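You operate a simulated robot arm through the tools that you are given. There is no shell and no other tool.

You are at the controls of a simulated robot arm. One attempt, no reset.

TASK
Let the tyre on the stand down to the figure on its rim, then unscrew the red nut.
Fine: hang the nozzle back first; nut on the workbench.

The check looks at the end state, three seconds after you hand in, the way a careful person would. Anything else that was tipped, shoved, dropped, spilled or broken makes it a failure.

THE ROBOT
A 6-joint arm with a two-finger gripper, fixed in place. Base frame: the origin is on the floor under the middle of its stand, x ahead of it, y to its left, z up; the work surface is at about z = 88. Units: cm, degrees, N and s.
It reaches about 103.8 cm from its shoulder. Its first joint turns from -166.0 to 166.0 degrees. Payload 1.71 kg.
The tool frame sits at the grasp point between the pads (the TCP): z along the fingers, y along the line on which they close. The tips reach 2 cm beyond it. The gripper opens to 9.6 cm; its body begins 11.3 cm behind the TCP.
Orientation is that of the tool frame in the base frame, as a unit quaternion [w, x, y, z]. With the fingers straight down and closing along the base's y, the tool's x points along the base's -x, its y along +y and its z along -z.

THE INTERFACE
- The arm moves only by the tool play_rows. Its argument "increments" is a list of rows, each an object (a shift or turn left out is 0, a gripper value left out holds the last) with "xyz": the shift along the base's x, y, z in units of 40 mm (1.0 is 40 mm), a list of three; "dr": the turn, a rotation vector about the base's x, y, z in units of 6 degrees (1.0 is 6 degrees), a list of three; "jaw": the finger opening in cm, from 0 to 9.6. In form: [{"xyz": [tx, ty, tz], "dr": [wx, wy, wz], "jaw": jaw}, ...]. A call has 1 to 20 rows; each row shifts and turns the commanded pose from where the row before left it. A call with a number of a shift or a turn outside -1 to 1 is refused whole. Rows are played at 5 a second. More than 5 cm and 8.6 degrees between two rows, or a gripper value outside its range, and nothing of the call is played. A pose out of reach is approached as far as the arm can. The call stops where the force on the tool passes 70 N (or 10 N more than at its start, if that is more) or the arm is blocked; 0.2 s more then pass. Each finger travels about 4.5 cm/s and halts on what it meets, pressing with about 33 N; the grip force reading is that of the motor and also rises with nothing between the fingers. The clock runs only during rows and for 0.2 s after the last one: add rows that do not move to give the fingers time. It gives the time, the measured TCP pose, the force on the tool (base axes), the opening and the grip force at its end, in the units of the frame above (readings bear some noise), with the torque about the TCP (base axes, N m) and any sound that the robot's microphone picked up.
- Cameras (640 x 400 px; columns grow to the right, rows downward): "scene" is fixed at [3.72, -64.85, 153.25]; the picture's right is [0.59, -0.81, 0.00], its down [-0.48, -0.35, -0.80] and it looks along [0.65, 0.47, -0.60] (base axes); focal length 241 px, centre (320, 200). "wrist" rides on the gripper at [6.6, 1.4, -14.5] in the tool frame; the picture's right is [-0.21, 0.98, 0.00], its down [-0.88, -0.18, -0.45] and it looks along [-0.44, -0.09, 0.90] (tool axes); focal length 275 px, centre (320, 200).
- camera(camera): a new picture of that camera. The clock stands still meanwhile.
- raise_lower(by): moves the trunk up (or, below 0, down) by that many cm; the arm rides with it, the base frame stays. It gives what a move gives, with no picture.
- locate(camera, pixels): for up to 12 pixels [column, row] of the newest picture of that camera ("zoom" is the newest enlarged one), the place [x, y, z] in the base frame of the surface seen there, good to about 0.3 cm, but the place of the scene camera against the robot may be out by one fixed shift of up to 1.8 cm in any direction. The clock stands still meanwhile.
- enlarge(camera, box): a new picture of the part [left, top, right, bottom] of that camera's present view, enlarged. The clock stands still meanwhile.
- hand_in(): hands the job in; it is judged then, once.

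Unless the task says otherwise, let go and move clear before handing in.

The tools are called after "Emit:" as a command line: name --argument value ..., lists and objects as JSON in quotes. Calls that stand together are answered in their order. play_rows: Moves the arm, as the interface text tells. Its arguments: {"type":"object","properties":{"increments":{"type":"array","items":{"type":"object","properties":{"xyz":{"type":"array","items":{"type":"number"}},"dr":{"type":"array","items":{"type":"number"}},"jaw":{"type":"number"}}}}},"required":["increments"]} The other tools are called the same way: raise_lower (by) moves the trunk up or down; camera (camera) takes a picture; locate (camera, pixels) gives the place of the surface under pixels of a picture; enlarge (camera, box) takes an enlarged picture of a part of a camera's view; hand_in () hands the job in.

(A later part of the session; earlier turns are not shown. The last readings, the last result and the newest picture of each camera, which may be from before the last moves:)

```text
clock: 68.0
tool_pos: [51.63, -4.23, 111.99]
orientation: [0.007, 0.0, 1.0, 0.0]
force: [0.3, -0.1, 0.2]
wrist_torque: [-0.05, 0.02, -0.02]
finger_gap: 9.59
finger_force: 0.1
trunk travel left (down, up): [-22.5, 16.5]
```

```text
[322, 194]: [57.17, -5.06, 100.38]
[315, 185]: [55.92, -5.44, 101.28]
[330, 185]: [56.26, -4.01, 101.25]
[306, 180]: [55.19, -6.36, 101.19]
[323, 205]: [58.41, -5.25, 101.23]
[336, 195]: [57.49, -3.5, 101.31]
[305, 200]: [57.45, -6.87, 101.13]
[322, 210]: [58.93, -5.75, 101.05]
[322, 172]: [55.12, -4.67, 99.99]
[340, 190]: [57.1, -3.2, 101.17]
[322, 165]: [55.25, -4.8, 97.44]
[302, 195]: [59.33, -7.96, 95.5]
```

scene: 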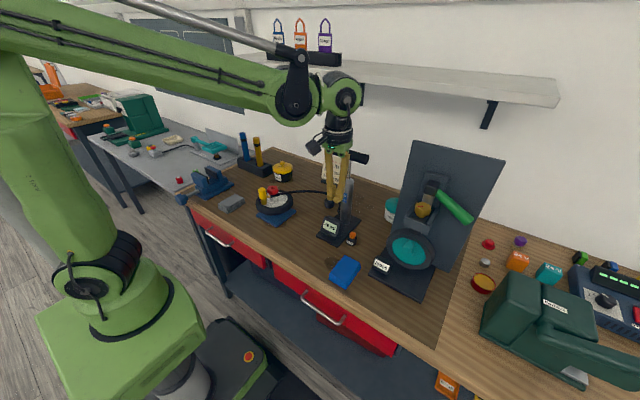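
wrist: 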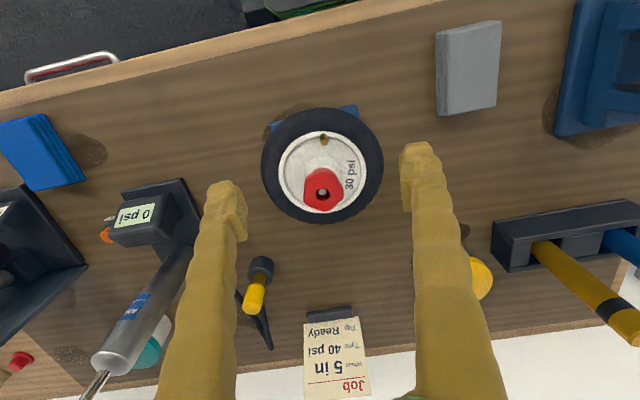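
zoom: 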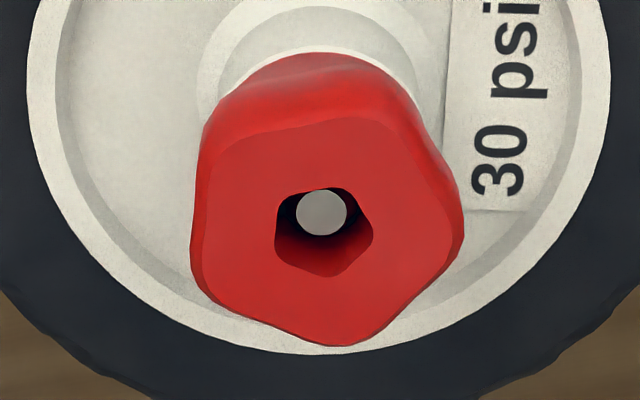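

The nut's top is at z≈101.2, axis near (57.15,-5.1), with pentagon vertices at roughly 1°+72k. A flat-to-vertex grip suits a closing axis at about 37°, so I'll yaw -53° while moving above it with the jaws open 6 cm.

Emit:
play_rows --increments '[{"xyz": [0.15, -0.024, -0.05], "dr": [0, 0, -0.98], "jaw": 6.2}, {"xyz": [0.15, -0.024, -0.05], "dr": [0, 0, -0.98]}, {"xyz": [0.15, -0.024, -0.05], "dr": [0, 0, -0.98]}, {"xyz": [0.15, -0.024, -0.1], "dr": [0, 0, -0.98]}, {"xyz": [0.15, -0.024, -0.1], "dr": [0, 0, -0.98]}, {"xyz": [0.15, -0.024, -0.1], "dr": [0, 0, -0.98]}, {"xyz": [0.15, -0.024, -0.15], "dr": [0, 0, -0.98]}, {"xyz": [0.15, -0.024, -0.15], "dr": [0, 0, -0.98]}, {"xyz": [0.15, -0.024, -0.15], "dr": [0, 0, -0.98]}, {}, {}]'

Emit:
camera --camera "wrist"

Emit:
enlarge --camera "wrist" --box '[260, 90, 400, 230]'

```text
clock: 70.4
tool_pos: [57.0, -5.19, 108.46]
orientation: [0.006, 0.447, 0.895, -0.004]
force: [0.5, -0.2, -0.5]
wrist_torque: [0.0, -0.01, -0.01]
finger_gap: 6.19
finger_force: 0.1
trunk travel left (down, up): [-22.5, 16.5]
```

```text
taken
```

wrist: 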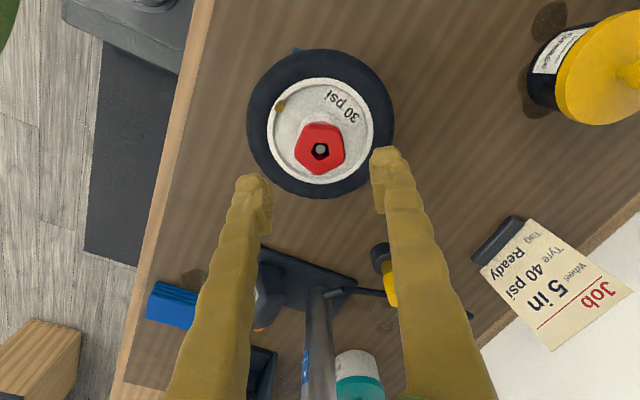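

```text
2.86 times, centred on (330, 160) of wrist
```

zoom: 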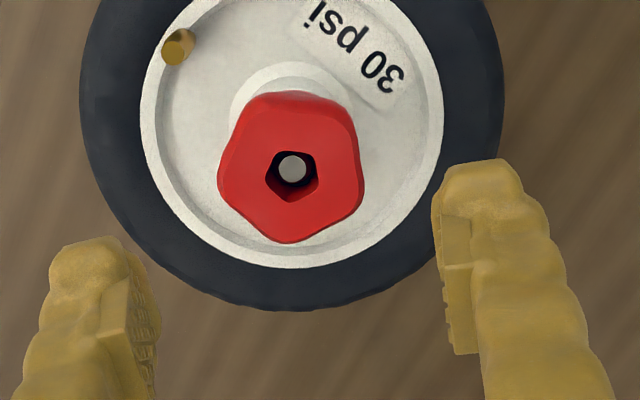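

The right finger faces a flat and the left a vertex, as intended. I'll locate the bolt and nut edges from here to centre.

Emit:
locate --camera "wrist" --pixels '[[321, 149], [309, 150], [332, 150], [321, 160], [321, 141], [316, 136], [330, 138], [299, 160], [341, 145], [318, 170], [281, 106], [340, 165]]'

Emit:
enlarge --camera "wrist" --box '[290, 115, 350, 180]'

```text
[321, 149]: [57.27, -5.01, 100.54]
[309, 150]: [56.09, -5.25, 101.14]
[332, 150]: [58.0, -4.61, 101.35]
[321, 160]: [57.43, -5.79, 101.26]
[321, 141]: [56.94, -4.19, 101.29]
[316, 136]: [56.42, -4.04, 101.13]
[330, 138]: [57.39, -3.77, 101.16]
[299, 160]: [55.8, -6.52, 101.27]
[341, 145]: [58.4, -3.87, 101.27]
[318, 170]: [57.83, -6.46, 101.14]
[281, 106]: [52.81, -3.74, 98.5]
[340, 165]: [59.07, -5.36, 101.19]
```

```text
6.15 times, centred on (320, 148) of wrist
```

zoom: 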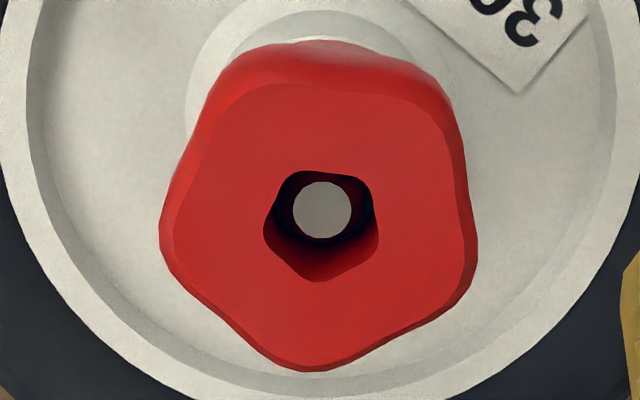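

I'll nudge toward (57.1,-5.05) and descend to about z 104 for another alignment check.

Emit:
play_rows --increments '[{"xyz": [0.03, 0.04, -0.5]}, {"xyz": [0.0, 0.0, -0.5]}, {}, {}]'

Emit:
camera --camera "wrist"

Emit:
enlarge --camera "wrist" --box '[260, 100, 400, 240]'

```text
clock: 71.4
tool_pos: [57.09, -5.05, 104.48]
orientation: [0.006, 0.445, 0.895, -0.004]
force: [-0.6, -0.3, 0.9]
wrist_torque: [0.04, 0.02, 0.01]
finger_gap: 6.19
finger_force: 0.1
trunk travel left (down, up): [-22.5, 16.5]
```

```text
taken
```

wrist: 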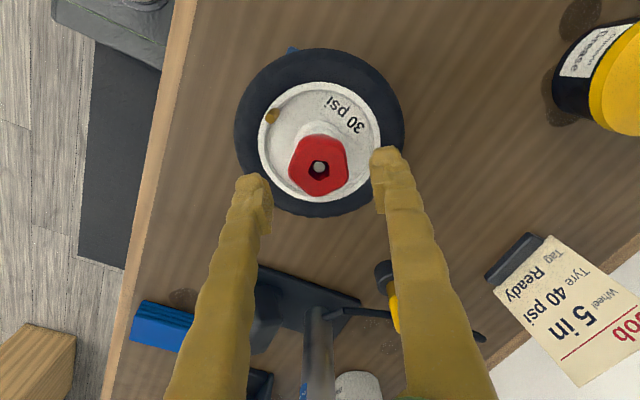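

```text
2.86 times, centred on (330, 170) of wrist
```

zoom: 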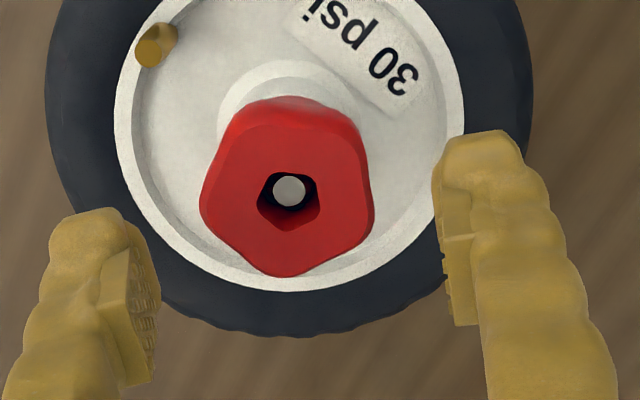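

It's aligned within about 0.15 cm. I'll descend to z≈100.7 and close on the nut.

Emit:
play_rows --increments '[{"xyz": [-0.01, 0.02, -0.5]}, {"xyz": [0.0, 0.0, -0.42]}, {}, {}]'

Emit:
camera --camera "wrist"

Emit:
enlarge --camera "scene" --box '[245, 165, 305, 225]'

```text
clock: 72.4
tool_pos: [57.24, -4.98, 100.92]
orientation: [0.006, 0.445, 0.895, -0.004]
force: [0.2, -0.2, 0.6]
wrist_torque: [0.0, 0.02, -0.01]
finger_gap: 6.22
finger_force: 0.0
trunk travel left (down, up): [-22.5, 16.5]
```

```text
taken
```

wrist: 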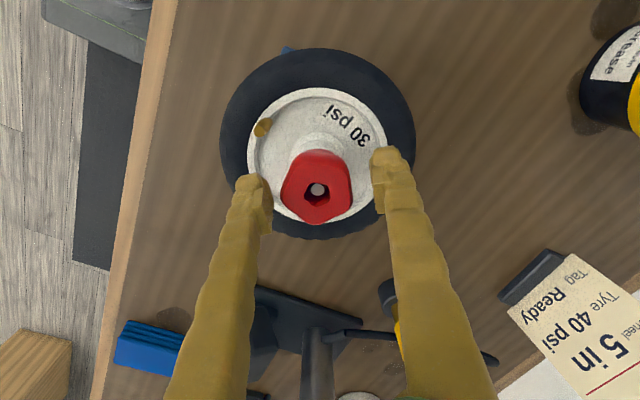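

```text
6.67 times, centred on (275, 195) of scene
```

zoom: 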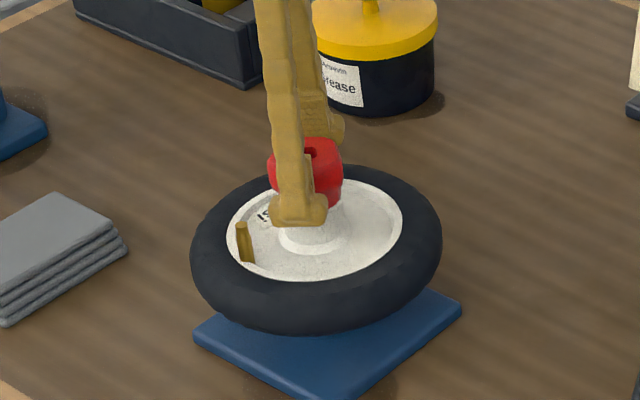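

The fingers straddle the nut properly. Closing now.

Emit:
play_rows --increments '[{"xyz": [-0.03, 0.0, 0], "jaw": 2.8}, {}, {}, {}]'

Emit:
camera --camera "wrist"

Emit:
enlarge --camera "scene" --box '[245, 165, 305, 225]'

```text
clock: 73.4
tool_pos: [56.93, -5.04, 100.8]
orientation: [0.006, 0.445, 0.895, -0.004]
force: [1.5, 0.2, 0.6]
wrist_torque: [0.01, 0.0, 0.04]
finger_gap: 3.98
finger_force: 32.5
trunk travel left (down, up): [-22.5, 16.5]
```

```text
taken
```

wrist: 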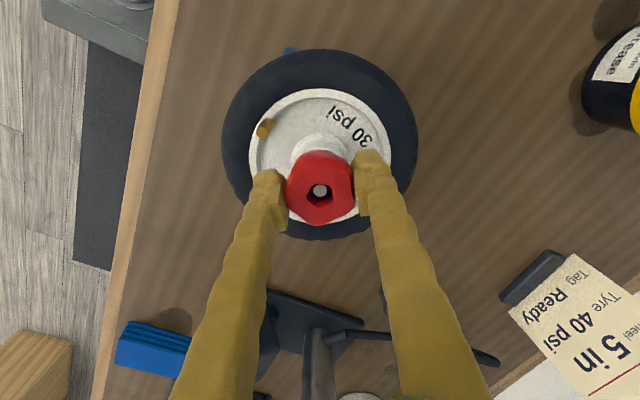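

```text
6.67 times, centred on (275, 195) of scene
```

zoom: 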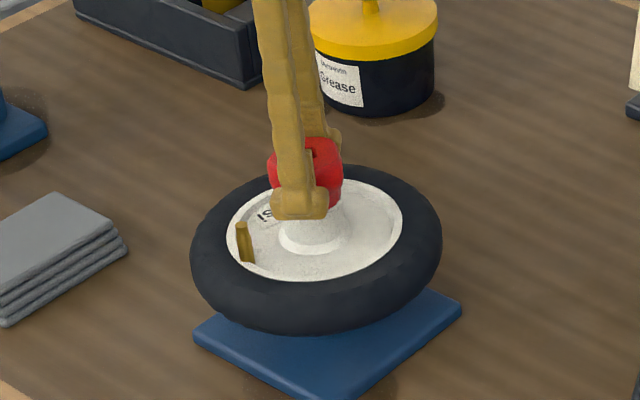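

Gripped at 3.98 cm. I'll turn counter-clockwise (about +z) by 12° as a test and check the torque.

Emit:
play_rows --increments '[{"dr": [0, 0, 0.5]}, {"dr": [0, 0, 0.75]}, {"dr": [0, 0, 0.75]}, {}]'

Emit:
enlarge --camera "wrist" --box '[220, 40, 430, 240]'

```text
clock: 74.4
tool_pos: [56.94, -4.96, 100.86]
orientation: [0.007, 0.35, 0.937, -0.003]
force: [5.0, -15.6, 1.5]
wrist_torque: [-0.23, -0.09, 0.03]
finger_gap: 4.0
finger_force: 33.2
trunk travel left (down, up): [-22.5, 16.5]
```

```text
2.00 times, centred on (325, 140) of wrist
```

zoom: 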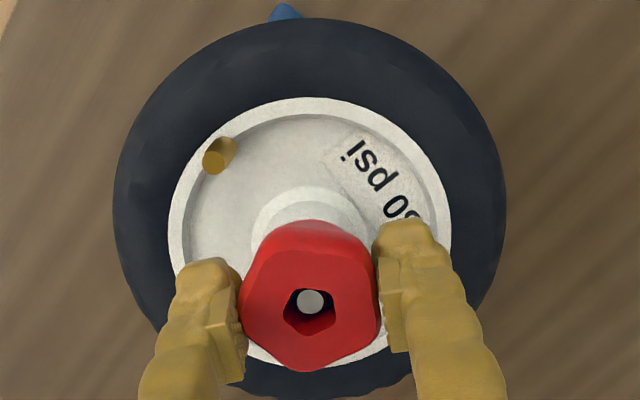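

The nut turns with the fingers at very little torque. There's a 15 N side load, so I'll correct by about 0.1 cm in y and keep turning.

Emit:
play_rows --increments '[{"xyz": [0.008, -0.022, 0], "dr": [0, 0, 0.5]}, {"dr": [0, 0, 1]}, {"dr": [0, 0, 1]}, {"dr": [0, 0, 0.5]}, {}]'

Emit:
enlarge --camera "wrist" --box '[220, 40, 430, 240]'

```text
clock: 75.6
tool_pos: [57.06, -4.99, 100.82]
orientation: [0.007, 0.199, 0.98, -0.001]
force: [10.6, -3.3, 13.3]
wrist_torque: [0.0, -0.08, -0.02]
finger_gap: 3.99
finger_force: 32.8
trunk travel left (down, up): [-22.5, 16.5]
```

```text
2.00 times, centred on (325, 140) of wrist
```

zoom: 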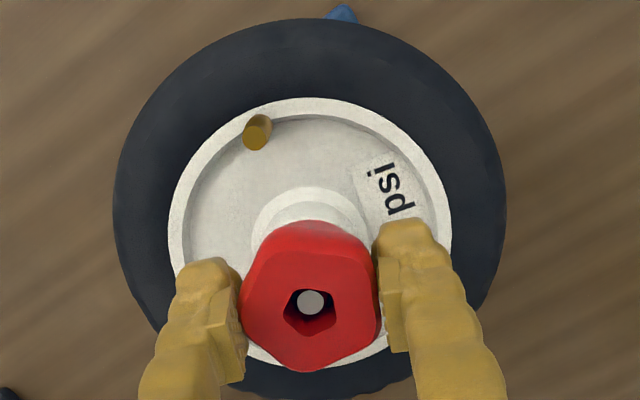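

It's turned 30° in all. The nut pushes up with 13 N, so it's climbing the thread. I'll follow it upward, correct x slightly, and keep turning.

Emit:
play_rows --increments '[{"xyz": [0.018, -0.005, 0.02], "dr": [0, 0, 0.6]}, {"xyz": [0, 0, 0.0045], "dr": [0, 0, 1]}, {"xyz": [0, 0, 0.0045], "dr": [0, 0, 1]}, {"xyz": [0, 0, 0.0045], "dr": [0, 0, 1]}, {"xyz": [0, 0, 0.0045], "dr": [0, 0, 1]}, {}]'

Emit:
enlarge --camera "wrist" --box '[220, 40, 430, 240]'

```text
clock: 77.0
tool_pos: [56.99, -4.86, 101.09]
orientation: [0.006, -0.041, 0.999, 0.0]
force: [-15.5, 7.5, -15.2]
wrist_torque: [-0.01, 0.25, 0.01]
finger_gap: 4.02
finger_force: 32.5
trunk travel left (down, up): [-22.5, 16.5]
```

```text
2.00 times, centred on (325, 140) of wrist
```

zoom: 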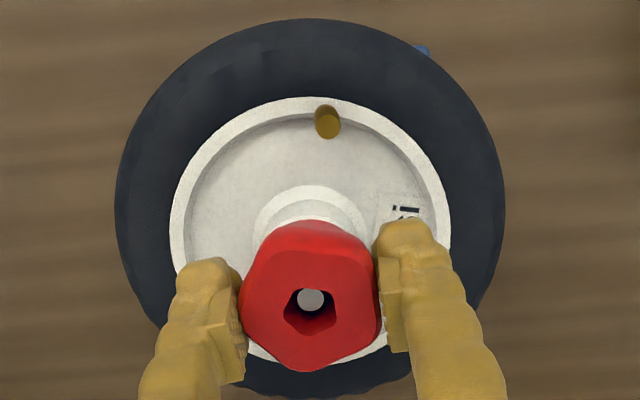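

The side forces changed sign, so I'll correct back (-x, +y, slightly down) and keep turning in 30° chunks with force feedback.

Emit:
play_rows --increments '[{"xyz": [-0.022, 0.011, -0.015], "dr": [0, 0, 0.5]}, {"dr": [0, 0, 1]}, {"dr": [0, 0, 1]}, {"dr": [0, 0, 1]}, {"dr": [0, 0, 1]}, {}]'

```text
clock: 78.4
tool_pos: [56.87, -5.1, 100.84]
orientation: [0.007, -0.274, 0.962, 0.002]
force: [-5.1, 12.0, 8.4]
wrist_torque: [0.14, 0.01, -0.01]
finger_gap: 3.99
finger_force: 33.3
trunk travel left (down, up): [-22.5, 16.5]
```

Emit:
play_rows --increments '[{"xyz": [-0.008, 0.018, 0.012], "dr": [0, 0, 0.5]}, {"dr": [0, 0, 1]}, {"dr": [0, 0, 1]}, {"dr": [0, 0, 1]}, {"dr": [0, 0, 1]}, {}]'

Emit:
enlarge --camera "wrist" --box '[220, 40, 430, 240]'

Emit:
enlarge --camera "scene" --box '[245, 165, 305, 225]'

```text
clock: 79.8
tool_pos: [56.95, -5.16, 100.99]
orientation: [0.006, -0.49, 0.872, 0.004]
force: [4.5, -6.9, 0.9]
wrist_torque: [-0.15, -0.01, -0.03]
finger_gap: 4.0
finger_force: 33.2
trunk travel left (down, up): [-22.5, 16.5]
```

```text
2.00 times, centred on (325, 140) of wrist
```

zoom: 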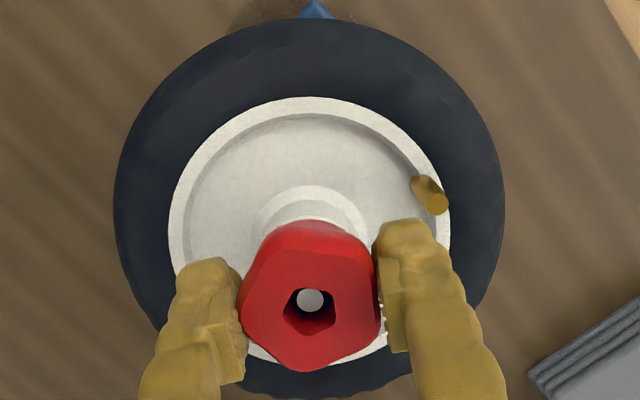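

```text
6.67 times, centred on (275, 195) of scene
```

zoom: 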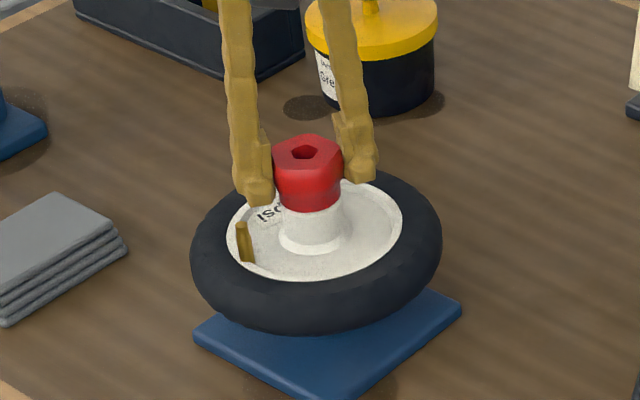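

The wheel isn't turning (the valve hasn't moved in the scene view), while the nut has turned about 112°. I'll continue, with the fingertips passing above the valve tip.

Emit:
play_rows --increments '[{"xyz": [0.007, -0.011, 0.004], "dr": [0, 0, 0.5]}, {"dr": [0, 0, 1]}, {"dr": [0, 0, 1]}, {"dr": [0, 0, 1]}, {"dr": [0, 0, 1]}, {}]'

Emit:
play_rows --increments '[{"dr": [0, 0, 0.5]}, {"dr": [0, 0, 1]}, {"dr": [0, 0, 0.5]}, {}]'

```text
clock: 81.2
tool_pos: [56.92, -5.0, 101.12]
orientation: [0.005, -0.68, 0.733, 0.005]
force: [3.2, -0.6, 2.0]
wrist_torque: [-0.04, -0.04, 0.04]
finger_gap: 3.97
finger_force: 33.1
trunk travel left (down, up): [-22.5, 16.5]
```

```text
clock: 82.2
tool_pos: [57.03, -4.97, 101.05]
orientation: [-0.005, 0.753, -0.658, -0.005]
force: [-1.8, 5.3, 1.9]
wrist_torque: [0.1, 0.01, -0.01]
finger_gap: 3.99
finger_force: 33.1
trunk travel left (down, up): [-22.5, 16.5]
```

Forces are low after about 150° of turning. Continuing.

Emit:
play_rows --increments '[{"xyz": [0, 0.006, 0.004], "dr": [0, 0, 0.5]}, {"dr": [0, 0, 1]}, {"dr": [0, 0, 1]}, {"dr": [0, 0, 1]}, {"dr": [0, 0, 1]}, {}]'

Emit:
play_rows --increments '[{"dr": [0, 0, 0.5]}, {"dr": [0, 0, 1]}, {"dr": [0, 0, 1]}, {"dr": [0, 0, 0.5]}, {}]'

Emit:
enlarge --camera "wrist" --box '[220, 40, 430, 240]'

Emit:
enlarge --camera "scene" --box '[245, 165, 305, 225]'

```text
clock: 83.6
tool_pos: [56.94, -5.1, 101.06]
orientation: [-0.003, 0.886, -0.464, -0.006]
force: [9.2, -5.3, 13.2]
wrist_torque: [-0.17, -0.15, 0.0]
finger_gap: 3.96
finger_force: 32.9
trunk travel left (down, up): [-22.5, 16.5]
```

```text
clock: 84.8
tool_pos: [56.94, -4.99, 101.07]
orientation: [-0.003, 0.948, -0.32, -0.007]
force: [13.4, -4.5, 13.1]
wrist_torque: [-0.07, -0.12, 0.01]
finger_gap: 3.97
finger_force: 33.5
trunk travel left (down, up): [-22.5, 16.5]
```

```text
2.00 times, centred on (325, 140) of wrist
```

zoom: 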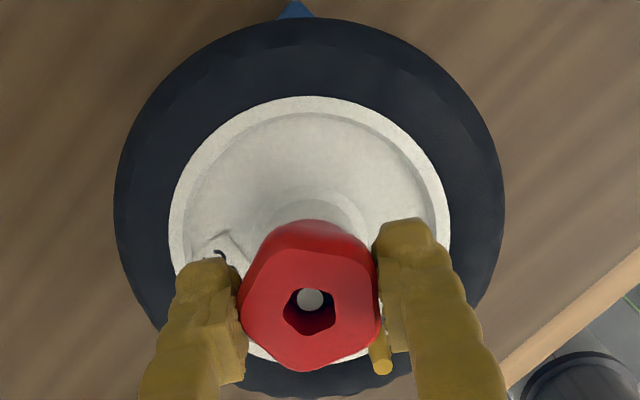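

```text
6.67 times, centred on (275, 195) of scene
```

zoom: 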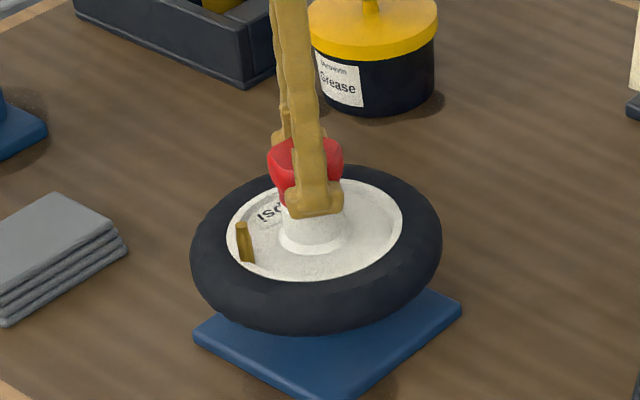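

About 196° turned. I'll relieve the x and z loads and continue while the wrist allows.

Emit:
play_rows --increments '[{"xyz": [0.02, -0.006, 0.02], "dr": [0, 0, 0.5]}, {"dr": [0, 0, 1]}, {"dr": [0, 0, 1]}, {"dr": [0, 0, 1]}, {}]'

Emit:
play_rows --increments '[{"xyz": [0, 0, 0.005], "dr": [0, 0, 0.5]}, {"dr": [0, 0, 1]}, {"dr": [0, 0, 1]}, {"dr": [0, 0, 1]}, {}]'

```text
clock: 86.0
tool_pos: [56.95, -5.06, 101.1]
orientation: [-0.001, 0.99, -0.142, -0.008]
force: [-6.4, 4.5, -0.1]
wrist_torque: [0.09, 0.14, -0.02]
finger_gap: 3.99
finger_force: 32.7
trunk travel left (down, up): [-22.5, 16.5]
```

```text
clock: 87.2
tool_pos: [57.1, -3.86, 101.11]
orientation: [0.003, 0.995, -0.097, -0.007]
force: [-9.0, -62.8, -6.4]
wrist_torque: [0.52, 0.12, -0.04]
finger_gap: 6.48
finger_force: 27.7
out of reach, approached as far as the arm can: row 2, 3, 4
trunk travel left (down, up): [-22.5, 16.5]
```

The wrist hit its limit and the tool was pushed sideways (y force -63 N). I'll look before doing anything else.

Emit:
camera --camera "wrist"

Emit:
enlarge --camera "scene" --box '[245, 165, 305, 225]'

Emit:
camera --camera "scene"

```text
taken
```

wrist: 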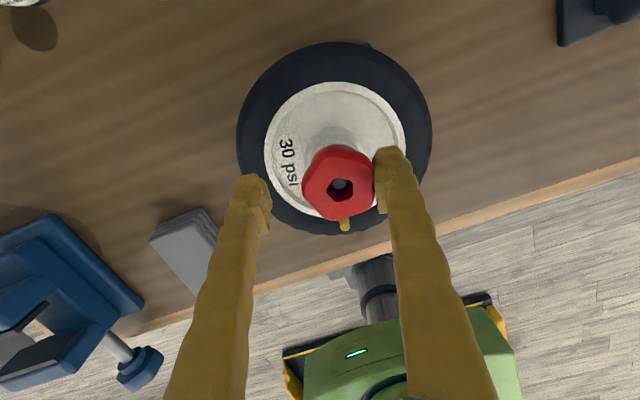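

```text
6.67 times, centred on (275, 195) of scene
```

zoom: 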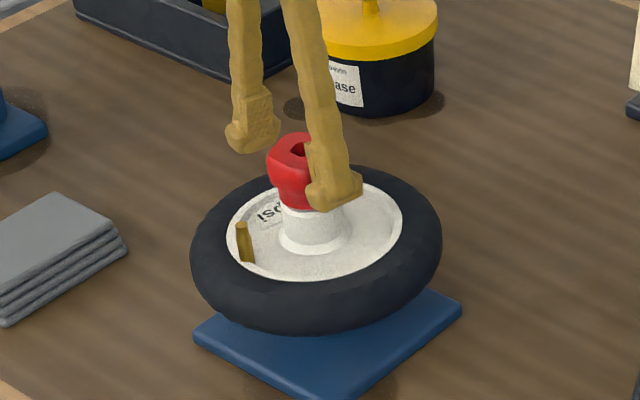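

```text
taken
```

scene: 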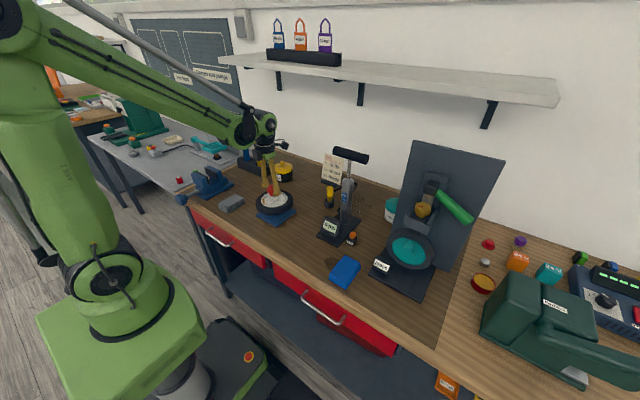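

The wheel and stand haven't moved, but the right finger is pressing on the nut off-centre. I'll open the jaws to relieve it without moving the arm.

Emit:
play_rows --increments '[{"jaw": 8.0}, {}, {}]'

Emit:
camera --camera "wrist"

Emit:
enlarge --camera "scene" --box '[245, 165, 305, 225]'

```text
clock: 88.0
tool_pos: [57.16, -3.39, 101.0]
orientation: [0.002, 0.995, -0.095, -0.007]
force: [0.7, -0.4, 0.3]
wrist_torque: [0.01, 0.02, -0.01]
finger_gap: 8.0
finger_force: 0.1
trunk travel left (down, up): [-22.5, 16.5]
```

```text
taken
```

wrist: 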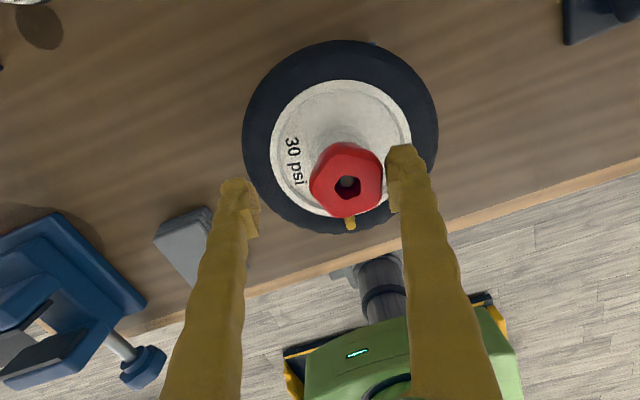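

```text
6.67 times, centred on (275, 195) of scene
```

zoom: 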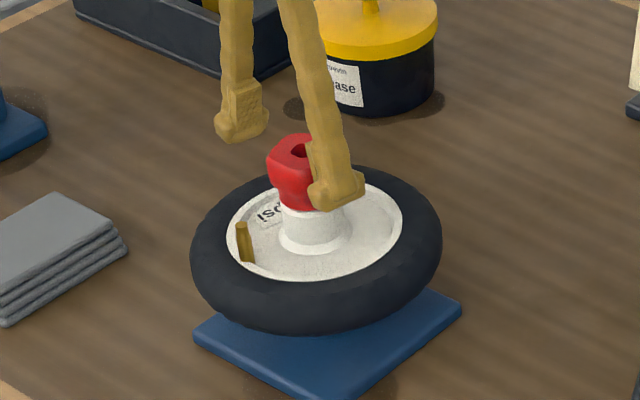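

Contact is relieved and the wheel is undisturbed. The wrist limit is near yaw 169°. I'll rotate back a bit to restore the pose, then raise clear.

Emit:
play_rows --increments '[{"dr": [0, 0, -1]}, {"dr": [0, 0, -1]}, {"dr": [0, 0, -1]}, {"dr": [0, 0, -1]}, {}]'

Emit:
camera --camera "wrist"

Emit:
enlarge --camera "wrist" --box '[250, 100, 400, 240]'

```text
clock: 89.2
tool_pos: [57.21, -3.33, 101.17]
orientation: [0.0, 0.953, -0.302, -0.008]
force: [0.0, 0.0, -0.5]
wrist_torque: [0.02, -0.02, 0.0]
finger_gap: 8.0
finger_force: 0.0
trunk travel left (down, up): [-22.5, 16.5]
```

```text
taken
```

wrist: 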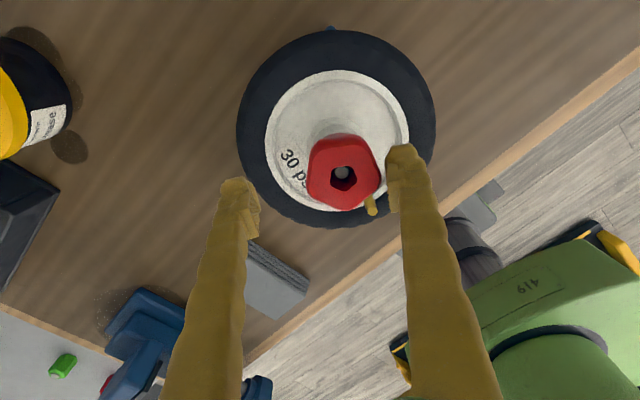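

```text
2.86 times, centred on (325, 170) of wrist
```

zoom: 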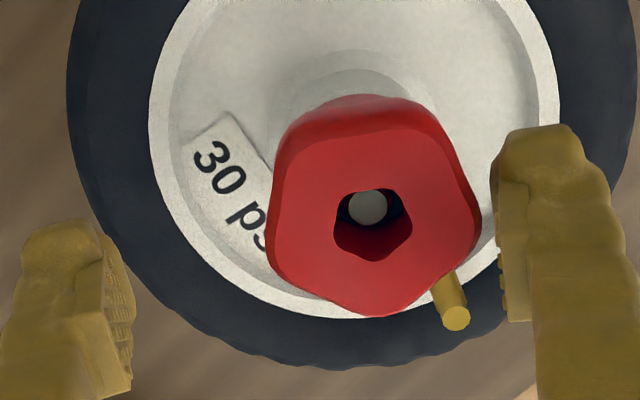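

The commanded pose reset to the reached one, at yaw about 145°. I'll raise straight up and rotate back toward a negative yaw for a fresh grip.

Emit:
play_rows --increments '[{"xyz": [0, 0, 0.5]}, {"xyz": [0, 0, 0.8]}, {"xyz": [0, 0, 0.7]}, {"dr": [0, 0, -1]}, {"dr": [0, 0, -1]}, {"dr": [0, 0, -1]}, {"dr": [0, 0, -1]}, {"dr": [0, 0, -1]}, {"dr": [0, 0, -1]}, {"dr": [0, 0, -1]}, {"dr": [0, 0, -1]}, {"dr": [0, 0, -1]}, {"dr": [0, 0, -1]}, {"dr": [0, 0, -1]}, {"dr": [0, 0, -1]}, {"dr": [0, 0, -1]}, {"dr": [0, 0, -1]}, {"dr": [0, 0, -1]}, {}]'

Emit:
play_rows --increments '[{"dr": [0, 0, -1]}, {"dr": [0, 0, -1]}, {"dr": [0, 0, -1]}, {"dr": [0, 0, -1]}, {"dr": [0, 0, -1]}, {"dr": [0, 0, -1]}, {"dr": [0, 0, -1]}, {"dr": [0, 0, -1]}, {"dr": [0, 0, -1]}, {"dr": [0, 0, -1]}, {"dr": [0, 0, -1]}, {"dr": [0, 0, -1]}, {"dr": [0, 0, -1]}, {"dr": [0, 0, -1]}, {"dr": [0, 0, -1]}, {"dr": [0, 0, -1]}, {"dr": [0, 0, -1]}, {}]'

Emit:
play_rows --increments '[{"dr": [0, 0, -1]}, {"dr": [0, 0, -1]}, {"dr": [0, 0, -1]}, {"dr": [0, 0, -1]}, {"dr": [0, 0, -1]}, {"dr": [0, 0, -1]}, {"xyz": [-0.02, -0.4, 0], "dr": [0, 0, -1]}, {"dr": [0, 0, -1]}, {}]'

Emit:
camera --camera "wrist"

```text
clock: 93.2
tool_pos: [57.09, -3.41, 109.13]
orientation: [0.004, -0.461, 0.887, 0.007]
force: [-0.7, 0.0, -0.5]
wrist_torque: [0.02, 0.01, 0.02]
finger_gap: 8.03
finger_force: 0.0
trunk travel left (down, up): [-22.5, 16.5]
```

```text
clock: 97.0
tool_pos: [57.2, -3.3, 108.99]
orientation: [0.007, 0.399, 0.917, 0.0]
force: [0.2, 0.6, -0.6]
wrist_torque: [-0.02, -0.03, 0.03]
finger_gap: 8.02
finger_force: 0.2
trunk travel left (down, up): [-22.5, 16.5]
```

```text
clock: 99.0
tool_pos: [57.21, -4.86, 108.98]
orientation: [0.006, 0.737, 0.676, -0.004]
force: [0.0, 0.1, -0.1]
wrist_torque: [0.0, -0.02, -0.02]
finger_gap: 8.0
finger_force: 0.1
trunk travel left (down, up): [-22.5, 16.5]
```

```text
taken
```

wrist: 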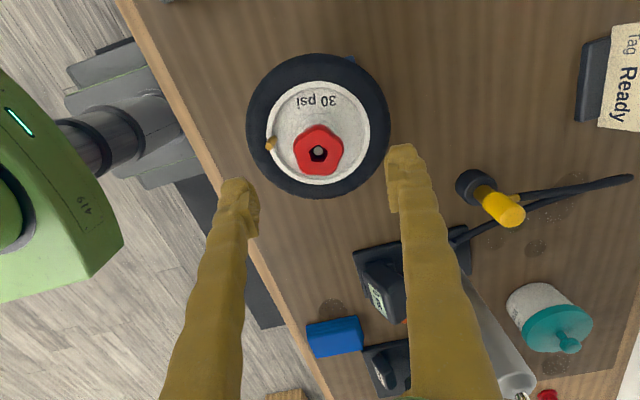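

Yaw is about -95°. I'll zoom in on the nut to choose the flat-vertex alignment and see how far it has risen.

Emit:
enlarge --camera "wrist" --box '[285, 115, 355, 185]'

Emit:
enlarge --camera "scene" --box '[250, 175, 300, 225]'

Emit:
locate --camera "wrist" --pixels '[[319, 150], [308, 150], [330, 150], [319, 165], [319, 140], [299, 158], [340, 146], [319, 130]]'

```text
5.71 times, centred on (320, 150) of wrist
```

zoom: 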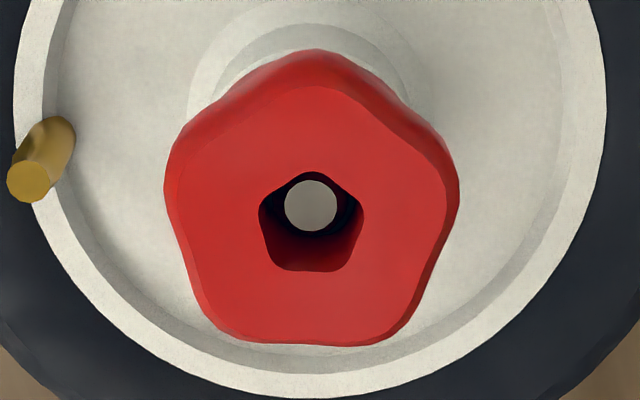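

```text
8.00 times, centred on (275, 200) of scene
```

zoom: 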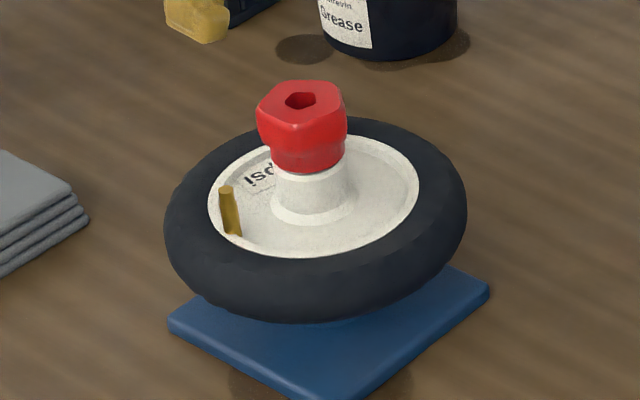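

```text
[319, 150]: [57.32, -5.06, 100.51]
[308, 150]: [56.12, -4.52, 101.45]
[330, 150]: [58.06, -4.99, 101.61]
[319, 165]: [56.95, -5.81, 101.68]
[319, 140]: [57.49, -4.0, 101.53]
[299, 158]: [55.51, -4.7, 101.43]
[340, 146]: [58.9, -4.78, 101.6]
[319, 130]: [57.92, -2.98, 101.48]
```

The nut has risen about 0.35 cm after roughly 220°, so it's unscrewing. I'll use yaw -125° for the longest stroke: rotate there, centre on (57.0,-5.05), and descend partway.

Emit:
play_rows --increments '[{"xyz": [-0.02, -0.02, -0.1], "dr": [0, 0, -1], "jaw": 6.2}, {"xyz": [-0.01, -0.01, -0.2], "dr": [0, 0, -1]}, {"xyz": [-0.01, -0.01, -0.3], "dr": [0, 0, -1]}, {"xyz": [-0.01, -0.01, -0.3], "dr": [0, 0, -1]}, {"xyz": [0, 0, -0.2], "dr": [0, 0, -1]}, {}, {}]'

Emit:
enlarge --camera "wrist" --box '[240, 90, 400, 240]'

```text
clock: 100.6
tool_pos: [56.79, -5.26, 104.66]
orientation: [0.007, 0.887, 0.461, -0.005]
force: [-0.3, -0.7, 0.6]
wrist_torque: [0.0, 0.0, -0.01]
finger_gap: 6.18
finger_force: 0.1
trunk travel left (down, up): [-22.5, 16.5]
```

```text
2.67 times, centred on (320, 165) of wrist
```

zoom: 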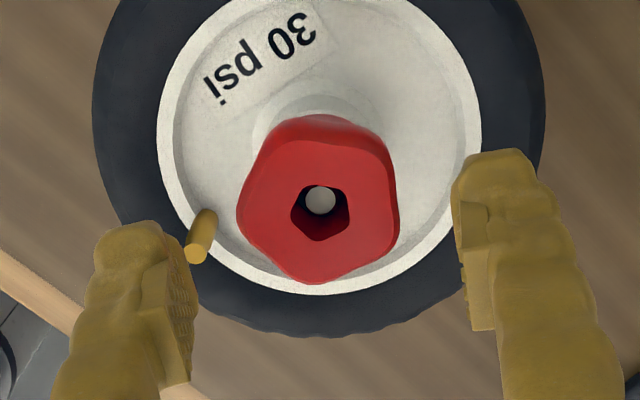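

Centring correction is about (+0.2,+0.25). I'll descend to z≈101.2 with the tips above the valve, then grip.

Emit:
play_rows --increments '[{"xyz": [0.05, 0.06, -0.4]}, {"xyz": [0, 0, -0.45]}, {}, {}]'

Emit:
camera --camera "wrist"

Emit:
enlarge --camera "scene" --box '[245, 165, 305, 225]'

```text
clock: 101.6
tool_pos: [56.89, -4.85, 101.25]
orientation: [0.006, 0.887, 0.462, -0.005]
force: [0.5, 0.1, 0.0]
wrist_torque: [0.0, 0.0, 0.01]
finger_gap: 6.19
finger_force: 0.1
trunk travel left (down, up): [-22.5, 16.5]
```

```text
taken
```

wrist: 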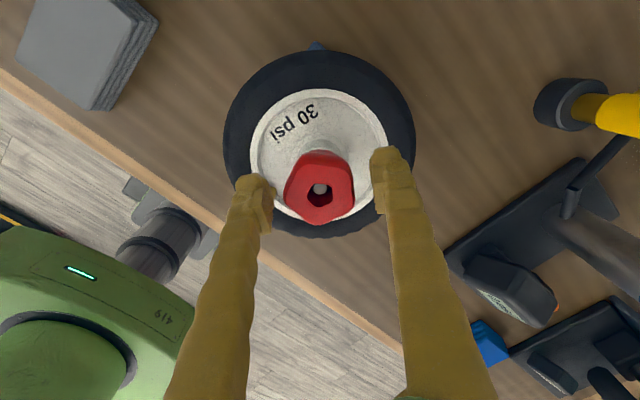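

```text
6.67 times, centred on (275, 195) of scene
```

zoom: 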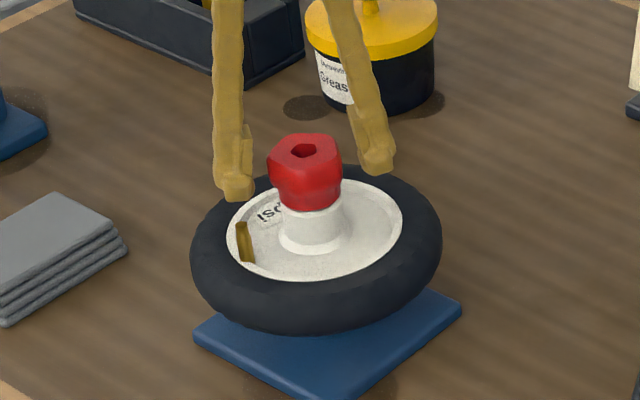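

The nut is centred at (320,188). Closing and starting the next stroke with a slow upward follow.

Emit:
play_rows --increments '[{"xyz": [0.01, -0.02, 0], "jaw": 2.8}, {}, {}, {}]'

Emit:
play_rows --increments '[{"dr": [0, 0, 0.5]}, {"xyz": [0, 0, 0.0023], "dr": [0, 0, 1]}, {"xyz": [0, 0, 0.0023], "dr": [0, 0, 1]}, {"xyz": [0, 0, 0.0023], "dr": [0, 0, 1]}, {}]'

```text
clock: 102.6
tool_pos: [56.98, -4.88, 101.31]
orientation: [0.006, 0.887, 0.462, -0.006]
force: [-4.7, 2.7, -0.4]
wrist_torque: [0.05, 0.06, 0.04]
finger_gap: 3.96
finger_force: 32.6
trunk travel left (down, up): [-22.5, 16.5]
```

```text
clock: 103.8
tool_pos: [56.96, -4.96, 101.27]
orientation: [0.006, 0.787, 0.617, -0.003]
force: [-16.7, 21.7, 0.0]
wrist_torque: [0.21, 0.2, 0.01]
finger_gap: 3.99
finger_force: 33.4
trunk travel left (down, up): [-22.5, 16.5]
```

Emit:
play_rows --increments '[{"xyz": [-0.027, 0.037, 0], "dr": [0, 0, 0.3]}, {"xyz": [0, 0, 0.0023], "dr": [0, 0, 1]}, {"xyz": [0, 0, 0.0023], "dr": [0, 0, 1]}, {"xyz": [0, 0, 0.0023], "dr": [0, 0, 1]}, {}]'

```text
clock: 105.0
tool_pos: [56.88, -4.9, 101.41]
orientation: [0.007, 0.67, 0.743, -0.003]
force: [-6.0, -3.5, -0.9]
wrist_torque: [-0.12, 0.05, 0.02]
finger_gap: 3.99
finger_force: 32.6
trunk travel left (down, up): [-22.5, 16.5]
```

Emit:
play_rows --increments '[{"xyz": [-0.008, -0.005, 0], "dr": [0, 0, 0.3]}, {"xyz": [0, 0, 0.0023], "dr": [0, 0, 1]}, {"xyz": [0, 0, 0.0023], "dr": [0, 0, 1]}, {"xyz": [0, 0, 0.0023], "dr": [0, 0, 1]}, {"xyz": [0, 0, 0.0023], "dr": [0, 0, 1]}, {}]'

Emit:
play_rows --increments '[{"xyz": [0, 0, 0], "dr": [0, 0, 0.5]}, {"xyz": [0, 0, 0.0023], "dr": [0, 0, 1]}, {"xyz": [0, 0, 0.0023], "dr": [0, 0, 1]}, {"xyz": [0, 0, 0.0023], "dr": [0, 0, 0.5]}, {}]'

```text
clock: 106.4
tool_pos: [56.94, -4.95, 101.54]
orientation: [0.008, 0.488, 0.873, -0.001]
force: [-8.4, -15.6, -2.1]
wrist_torque: [-0.19, 0.02, -0.07]
finger_gap: 3.95
finger_force: 32.7
trunk travel left (down, up): [-22.5, 16.5]
```

```text
clock: 107.6
tool_pos: [56.88, -4.86, 101.43]
orientation: [0.007, 0.345, 0.938, 0.0]
force: [-2.2, -11.5, -2.8]
wrist_torque: [-0.08, -0.01, -0.03]
finger_gap: 3.97
finger_force: 33.4
trunk travel left (down, up): [-22.5, 16.5]
```

Emit:
play_rows --increments '[{"xyz": [-0.003, -0.02, -0.003], "dr": [0, 0, 0.5]}, {"xyz": [0, 0, 0.0023], "dr": [0, 0, 1]}, {"xyz": [0, 0, 0.0023], "dr": [0, 0, 1]}, {"xyz": [0, 0, 0.0023], "dr": [0, 0, 1]}, {"xyz": [0, 0, 0.0023], "dr": [0, 0, 0.5]}, {}]'

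Emit:
play_rows --increments '[{"xyz": [0, 0, 0], "dr": [0, 0, 0.5]}, {"xyz": [0, 0, 0.0023], "dr": [0, 0, 1]}, {"xyz": [0, 0, 0.0023], "dr": [0, 0, 1]}, {"xyz": [0, 0, 0.0023], "dr": [0, 0, 0.5]}, {}]'

```text
clock: 109.0
tool_pos: [56.95, -5.09, 101.4]
orientation: [0.006, 0.142, 0.99, 0.002]
force: [-8.8, -4.7, 1.2]
wrist_torque: [-0.09, 0.21, -0.02]
finger_gap: 3.98
finger_force: 33.1
trunk travel left (down, up): [-22.5, 16.5]
```

```text
clock: 110.2
tool_pos: [56.91, -4.93, 101.43]
orientation: [0.007, -0.013, 1.0, 0.002]
force: [-0.1, -4.6, 0.0]
wrist_torque: [-0.1, -0.05, -0.02]
finger_gap: 4.0
finger_force: 33.2
trunk travel left (down, up): [-22.5, 16.5]
```

Forces are small, with about 126° turned this stroke. Continuing.

Emit:
play_rows --increments '[{"xyz": [0, -0.008, 0], "dr": [0, 0, 0.5]}, {"xyz": [0, 0, 0.0023], "dr": [0, 0, 1]}, {"xyz": [0, 0, 0.0023], "dr": [0, 0, 1]}, {"xyz": [0, 0, 0.0023], "dr": [0, 0, 1]}, {"xyz": [0, 0, 0.0023], "dr": [0, 0, 0.5]}, {}]'

Emit:
play_rows --increments '[{"xyz": [0, 0, 0], "dr": [0, 0, 0.5]}, {"xyz": [0, 0, 0.0023], "dr": [0, 0, 1]}, {"xyz": [0, 0, 0.0023], "dr": [0, 0, 1]}, {"xyz": [0, 0, 0.0023], "dr": [0, 0, 0.5]}, {}]'

Emit:
enlarge --camera "scene" --box '[245, 165, 305, 225]'

```text
clock: 111.6
tool_pos: [56.93, -5.07, 101.46]
orientation: [0.006, -0.222, 0.975, 0.005]
force: [2.5, -5.3, 0.8]
wrist_torque: [-0.1, -0.08, 0.02]
finger_gap: 3.98
finger_force: 33.2
trunk travel left (down, up): [-22.5, 16.5]
```

```text
clock: 112.8
tool_pos: [57.02, -5.19, 101.62]
orientation: [0.004, -0.372, 0.928, 0.006]
force: [-5.8, -2.5, -3.6]
wrist_torque: [-0.08, 0.15, 0.03]
finger_gap: 4.01
finger_force: 33.2
trunk travel left (down, up): [-22.5, 16.5]
```

```text
6.67 times, centred on (275, 195) of scene
```

zoom: 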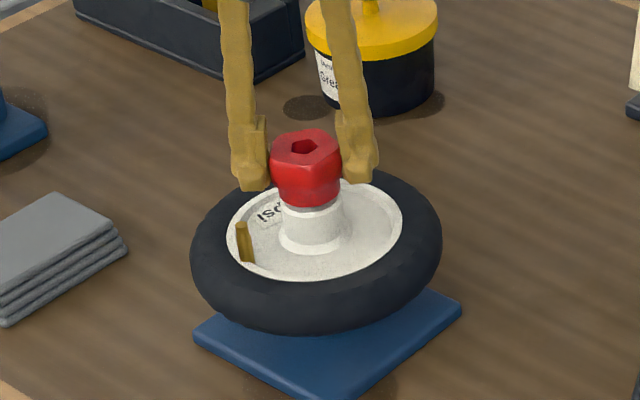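

The nut keeps climbing. Continuing with yaw at 44°.

Emit:
play_rows --increments '[{"xyz": [-0.007, -0.004, -0.004], "dr": [0, 0, 0.5]}, {"xyz": [0, 0, 0.0023], "dr": [0, 0, 1]}, {"xyz": [0, 0, 0.0023], "dr": [0, 0, 1]}, {"xyz": [0, 0, 0.0023], "dr": [0, 0, 1]}, {"xyz": [0, 0, 0.0023], "dr": [0, 0, 0.5]}, {}]'

Emit:
play_rows --increments '[{"xyz": [0, 0, 0], "dr": [0, 0, 0.5]}, {"xyz": [0, 0, 0.0023], "dr": [0, 0, 1]}, {"xyz": [0, 0, 0.0023], "dr": [0, 0, 1]}, {"xyz": [0, 0, 0.0023], "dr": [0, 0, 0.5]}, {}]'

Emit:
play_rows --increments '[{"xyz": [0, 0, 0], "dr": [0, 0, 0.5]}, {"xyz": [0, 0, 0.0023], "dr": [0, 0, 1]}, {"xyz": [0, 0, 0.0023], "dr": [0, 0, 1]}, {"xyz": [0, 0, 0.0023], "dr": [0, 0, 0.5]}, {}]'

```text
clock: 114.2
tool_pos: [56.91, -5.11, 101.52]
orientation: [0.004, -0.556, 0.831, 0.006]
force: [-1.5, 0.7, 0.8]
wrist_torque: [0.0, -0.01, 0.0]
finger_gap: 3.98
finger_force: 32.7
trunk travel left (down, up): [-22.5, 16.5]
```

```text
clock: 115.4
tool_pos: [57.0, -5.03, 101.6]
orientation: [0.003, -0.679, 0.734, 0.007]
force: [3.5, -12.8, -4.6]
wrist_torque: [-0.29, -0.15, -0.03]
finger_gap: 3.98
finger_force: 32.9
trunk travel left (down, up): [-22.5, 16.5]
```

```text
clock: 116.6
tool_pos: [57.01, -4.98, 101.72]
orientation: [-0.002, 0.785, -0.619, -0.008]
force: [-5.4, 1.8, -11.4]
wrist_torque: [0.12, 0.07, 0.03]
finger_gap: 3.98
finger_force: 33.0
trunk travel left (down, up): [-22.5, 16.5]
```

Emit:
play_rows --increments '[{"xyz": [-0.004, 0, -0.01], "dr": [0, 0, 0.5]}, {"xyz": [0, 0, 0.0023], "dr": [0, 0, 1]}, {"xyz": [0, 0, 0.0023], "dr": [0, 0, 1]}, {"xyz": [0, 0, 0.0023], "dr": [0, 0, 1]}, {"xyz": [0, 0, 0.0023], "dr": [0, 0, 0.5]}, {}]'

Emit:
play_rows --increments '[{"xyz": [0, 0, 0], "dr": [0, 0, 0.5]}, {"xyz": [0, 0, 0.0023], "dr": [0, 0, 1]}, {"xyz": [0, 0, 0.0023], "dr": [0, 0, 1]}, {"xyz": [0, 0, 0.0023], "dr": [0, 0, 0.5]}, {}]'

Emit:
camera --camera "wrist"

Emit:
enlarge --camera "scene" --box '[245, 165, 305, 225]'

```text
clock: 118.0
tool_pos: [57.04, -5.15, 101.49]
orientation: [0.0, 0.897, -0.441, -0.008]
force: [1.0, -0.1, -0.9]
wrist_torque: [0.04, 0.02, -0.02]
finger_gap: 4.01
finger_force: 33.1
trunk travel left (down, up): [-22.5, 16.5]
```

```text
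clock: 119.2
tool_pos: [56.89, -4.95, 101.83]
orientation: [0.001, 0.955, -0.296, -0.007]
force: [-0.1, -0.1, -0.3]
wrist_torque: [0.02, 0.02, -0.03]
finger_gap: 3.99
finger_force: 32.8
trunk travel left (down, up): [-22.5, 16.5]
```

```text
taken
```

wrist: 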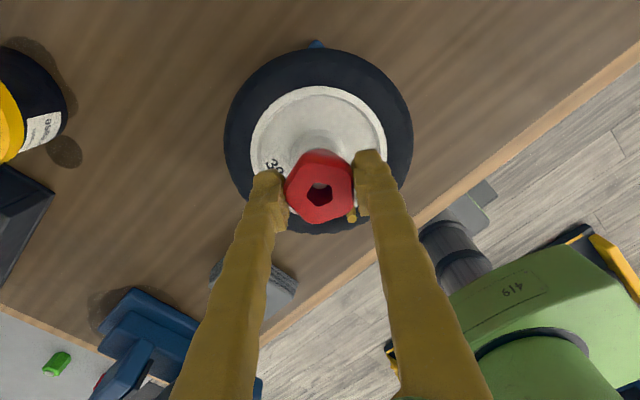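

```text
6.67 times, centred on (275, 195) of scene
```

zoom: 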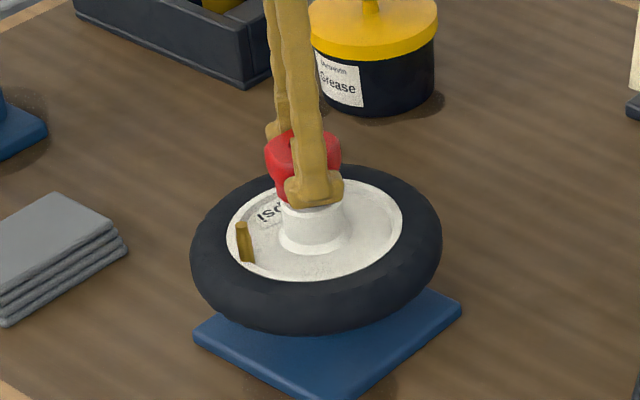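

All forces dropped to nearly zero, so the nut may have come free. I'll check the bolt in the hole.

Emit:
enlarge --camera "wrist" --box '[270, 140, 370, 240]'

Emit:
play_rows --increments '[{"xyz": [0, 0, 0.05]}, {}, {}]'

```text
4.00 times, centred on (320, 190) of wrist
```

zoom: 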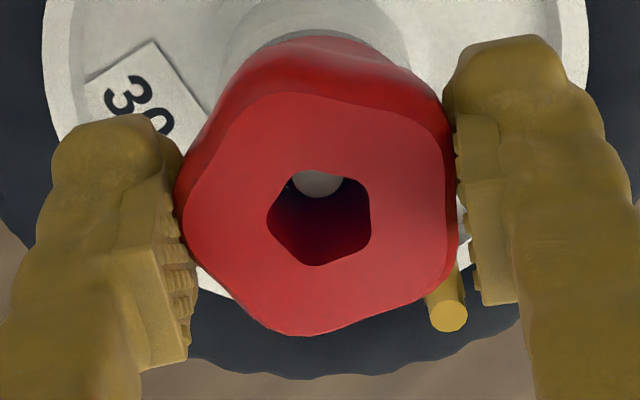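

```text
clock: 120.0
tool_pos: [56.95, -5.11, 101.86]
orientation: [0.0, 0.955, -0.296, -0.008]
force: [0.1, -0.1, -0.3]
wrist_torque: [-0.03, -0.02, -0.01]
finger_gap: 3.99
finger_force: 33.3
trunk travel left (down, up): [-22.5, 16.5]
```

Lifting 0.2 cm gave no resistance, so the nut is free. I'll lift slowly and watch the force.

Emit:
play_rows --increments '[{"xyz": [0, 0, 0.1]}, {"xyz": [0, 0, 0.1]}, {}]'

Emit:
enlarge --camera "scene" --box '[245, 165, 305, 225]'

```text
clock: 120.8
tool_pos: [56.93, -5.1, 102.6]
orientation: [0.0, 0.955, -0.295, -0.007]
force: [0.6, 0.3, -0.3]
wrist_torque: [0.02, 0.0, -0.01]
finger_gap: 3.97
finger_force: 32.8
trunk travel left (down, up): [-22.5, 16.5]
```

```text
6.67 times, centred on (275, 195) of scene
```

zoom: 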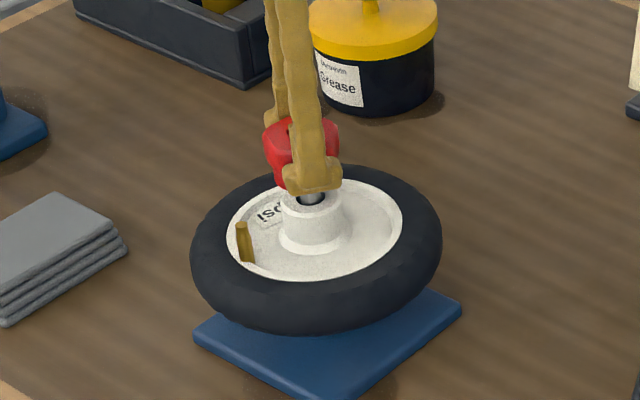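

The nut is coming off and the bolt is visible below it. I'll lift clear, then carry it to an open spot on the bench around (50,-20), rotating the wrist back on the way.

Emit:
play_rows --increments '[{"xyz": [0, 0, 0.3]}, {"xyz": [0, 0, 0.5]}, {"xyz": [0, 0, 0.7]}, {"xyz": [0, 0, 0.6]}, {}]'

Emit:
enlarge --camera "scene" --box '[230, 140, 330, 240]'

Emit:
camera --camera "wrist"

```text
clock: 122.0
tool_pos: [57.09, -5.06, 111.16]
orientation: [0.0, 0.955, -0.296, -0.007]
force: [-0.2, -0.3, -0.1]
wrist_torque: [-0.03, -0.01, -0.02]
finger_gap: 3.99
finger_force: 32.7
trunk travel left (down, up): [-22.5, 16.5]
```

```text
4.00 times, centred on (280, 190) of scene
```

zoom: 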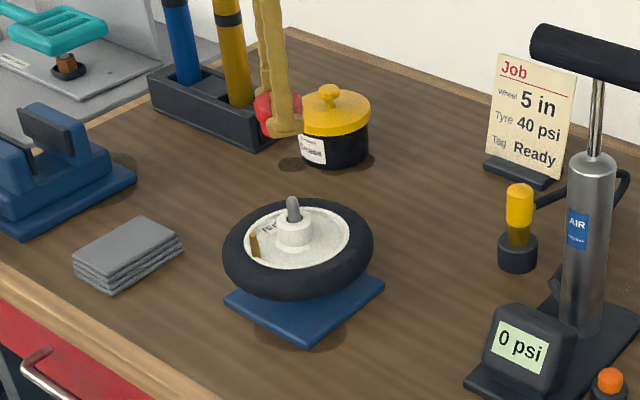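

```text
taken
```

wrist: 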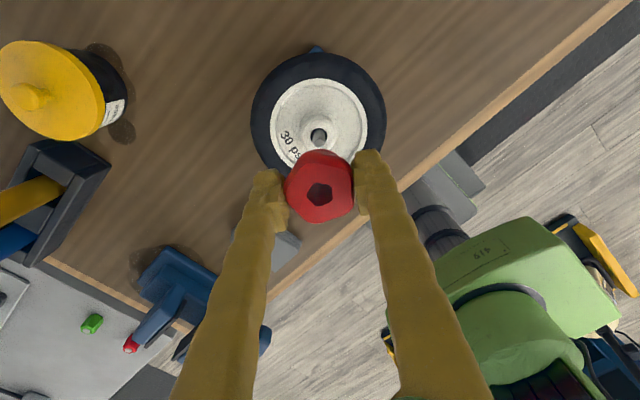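

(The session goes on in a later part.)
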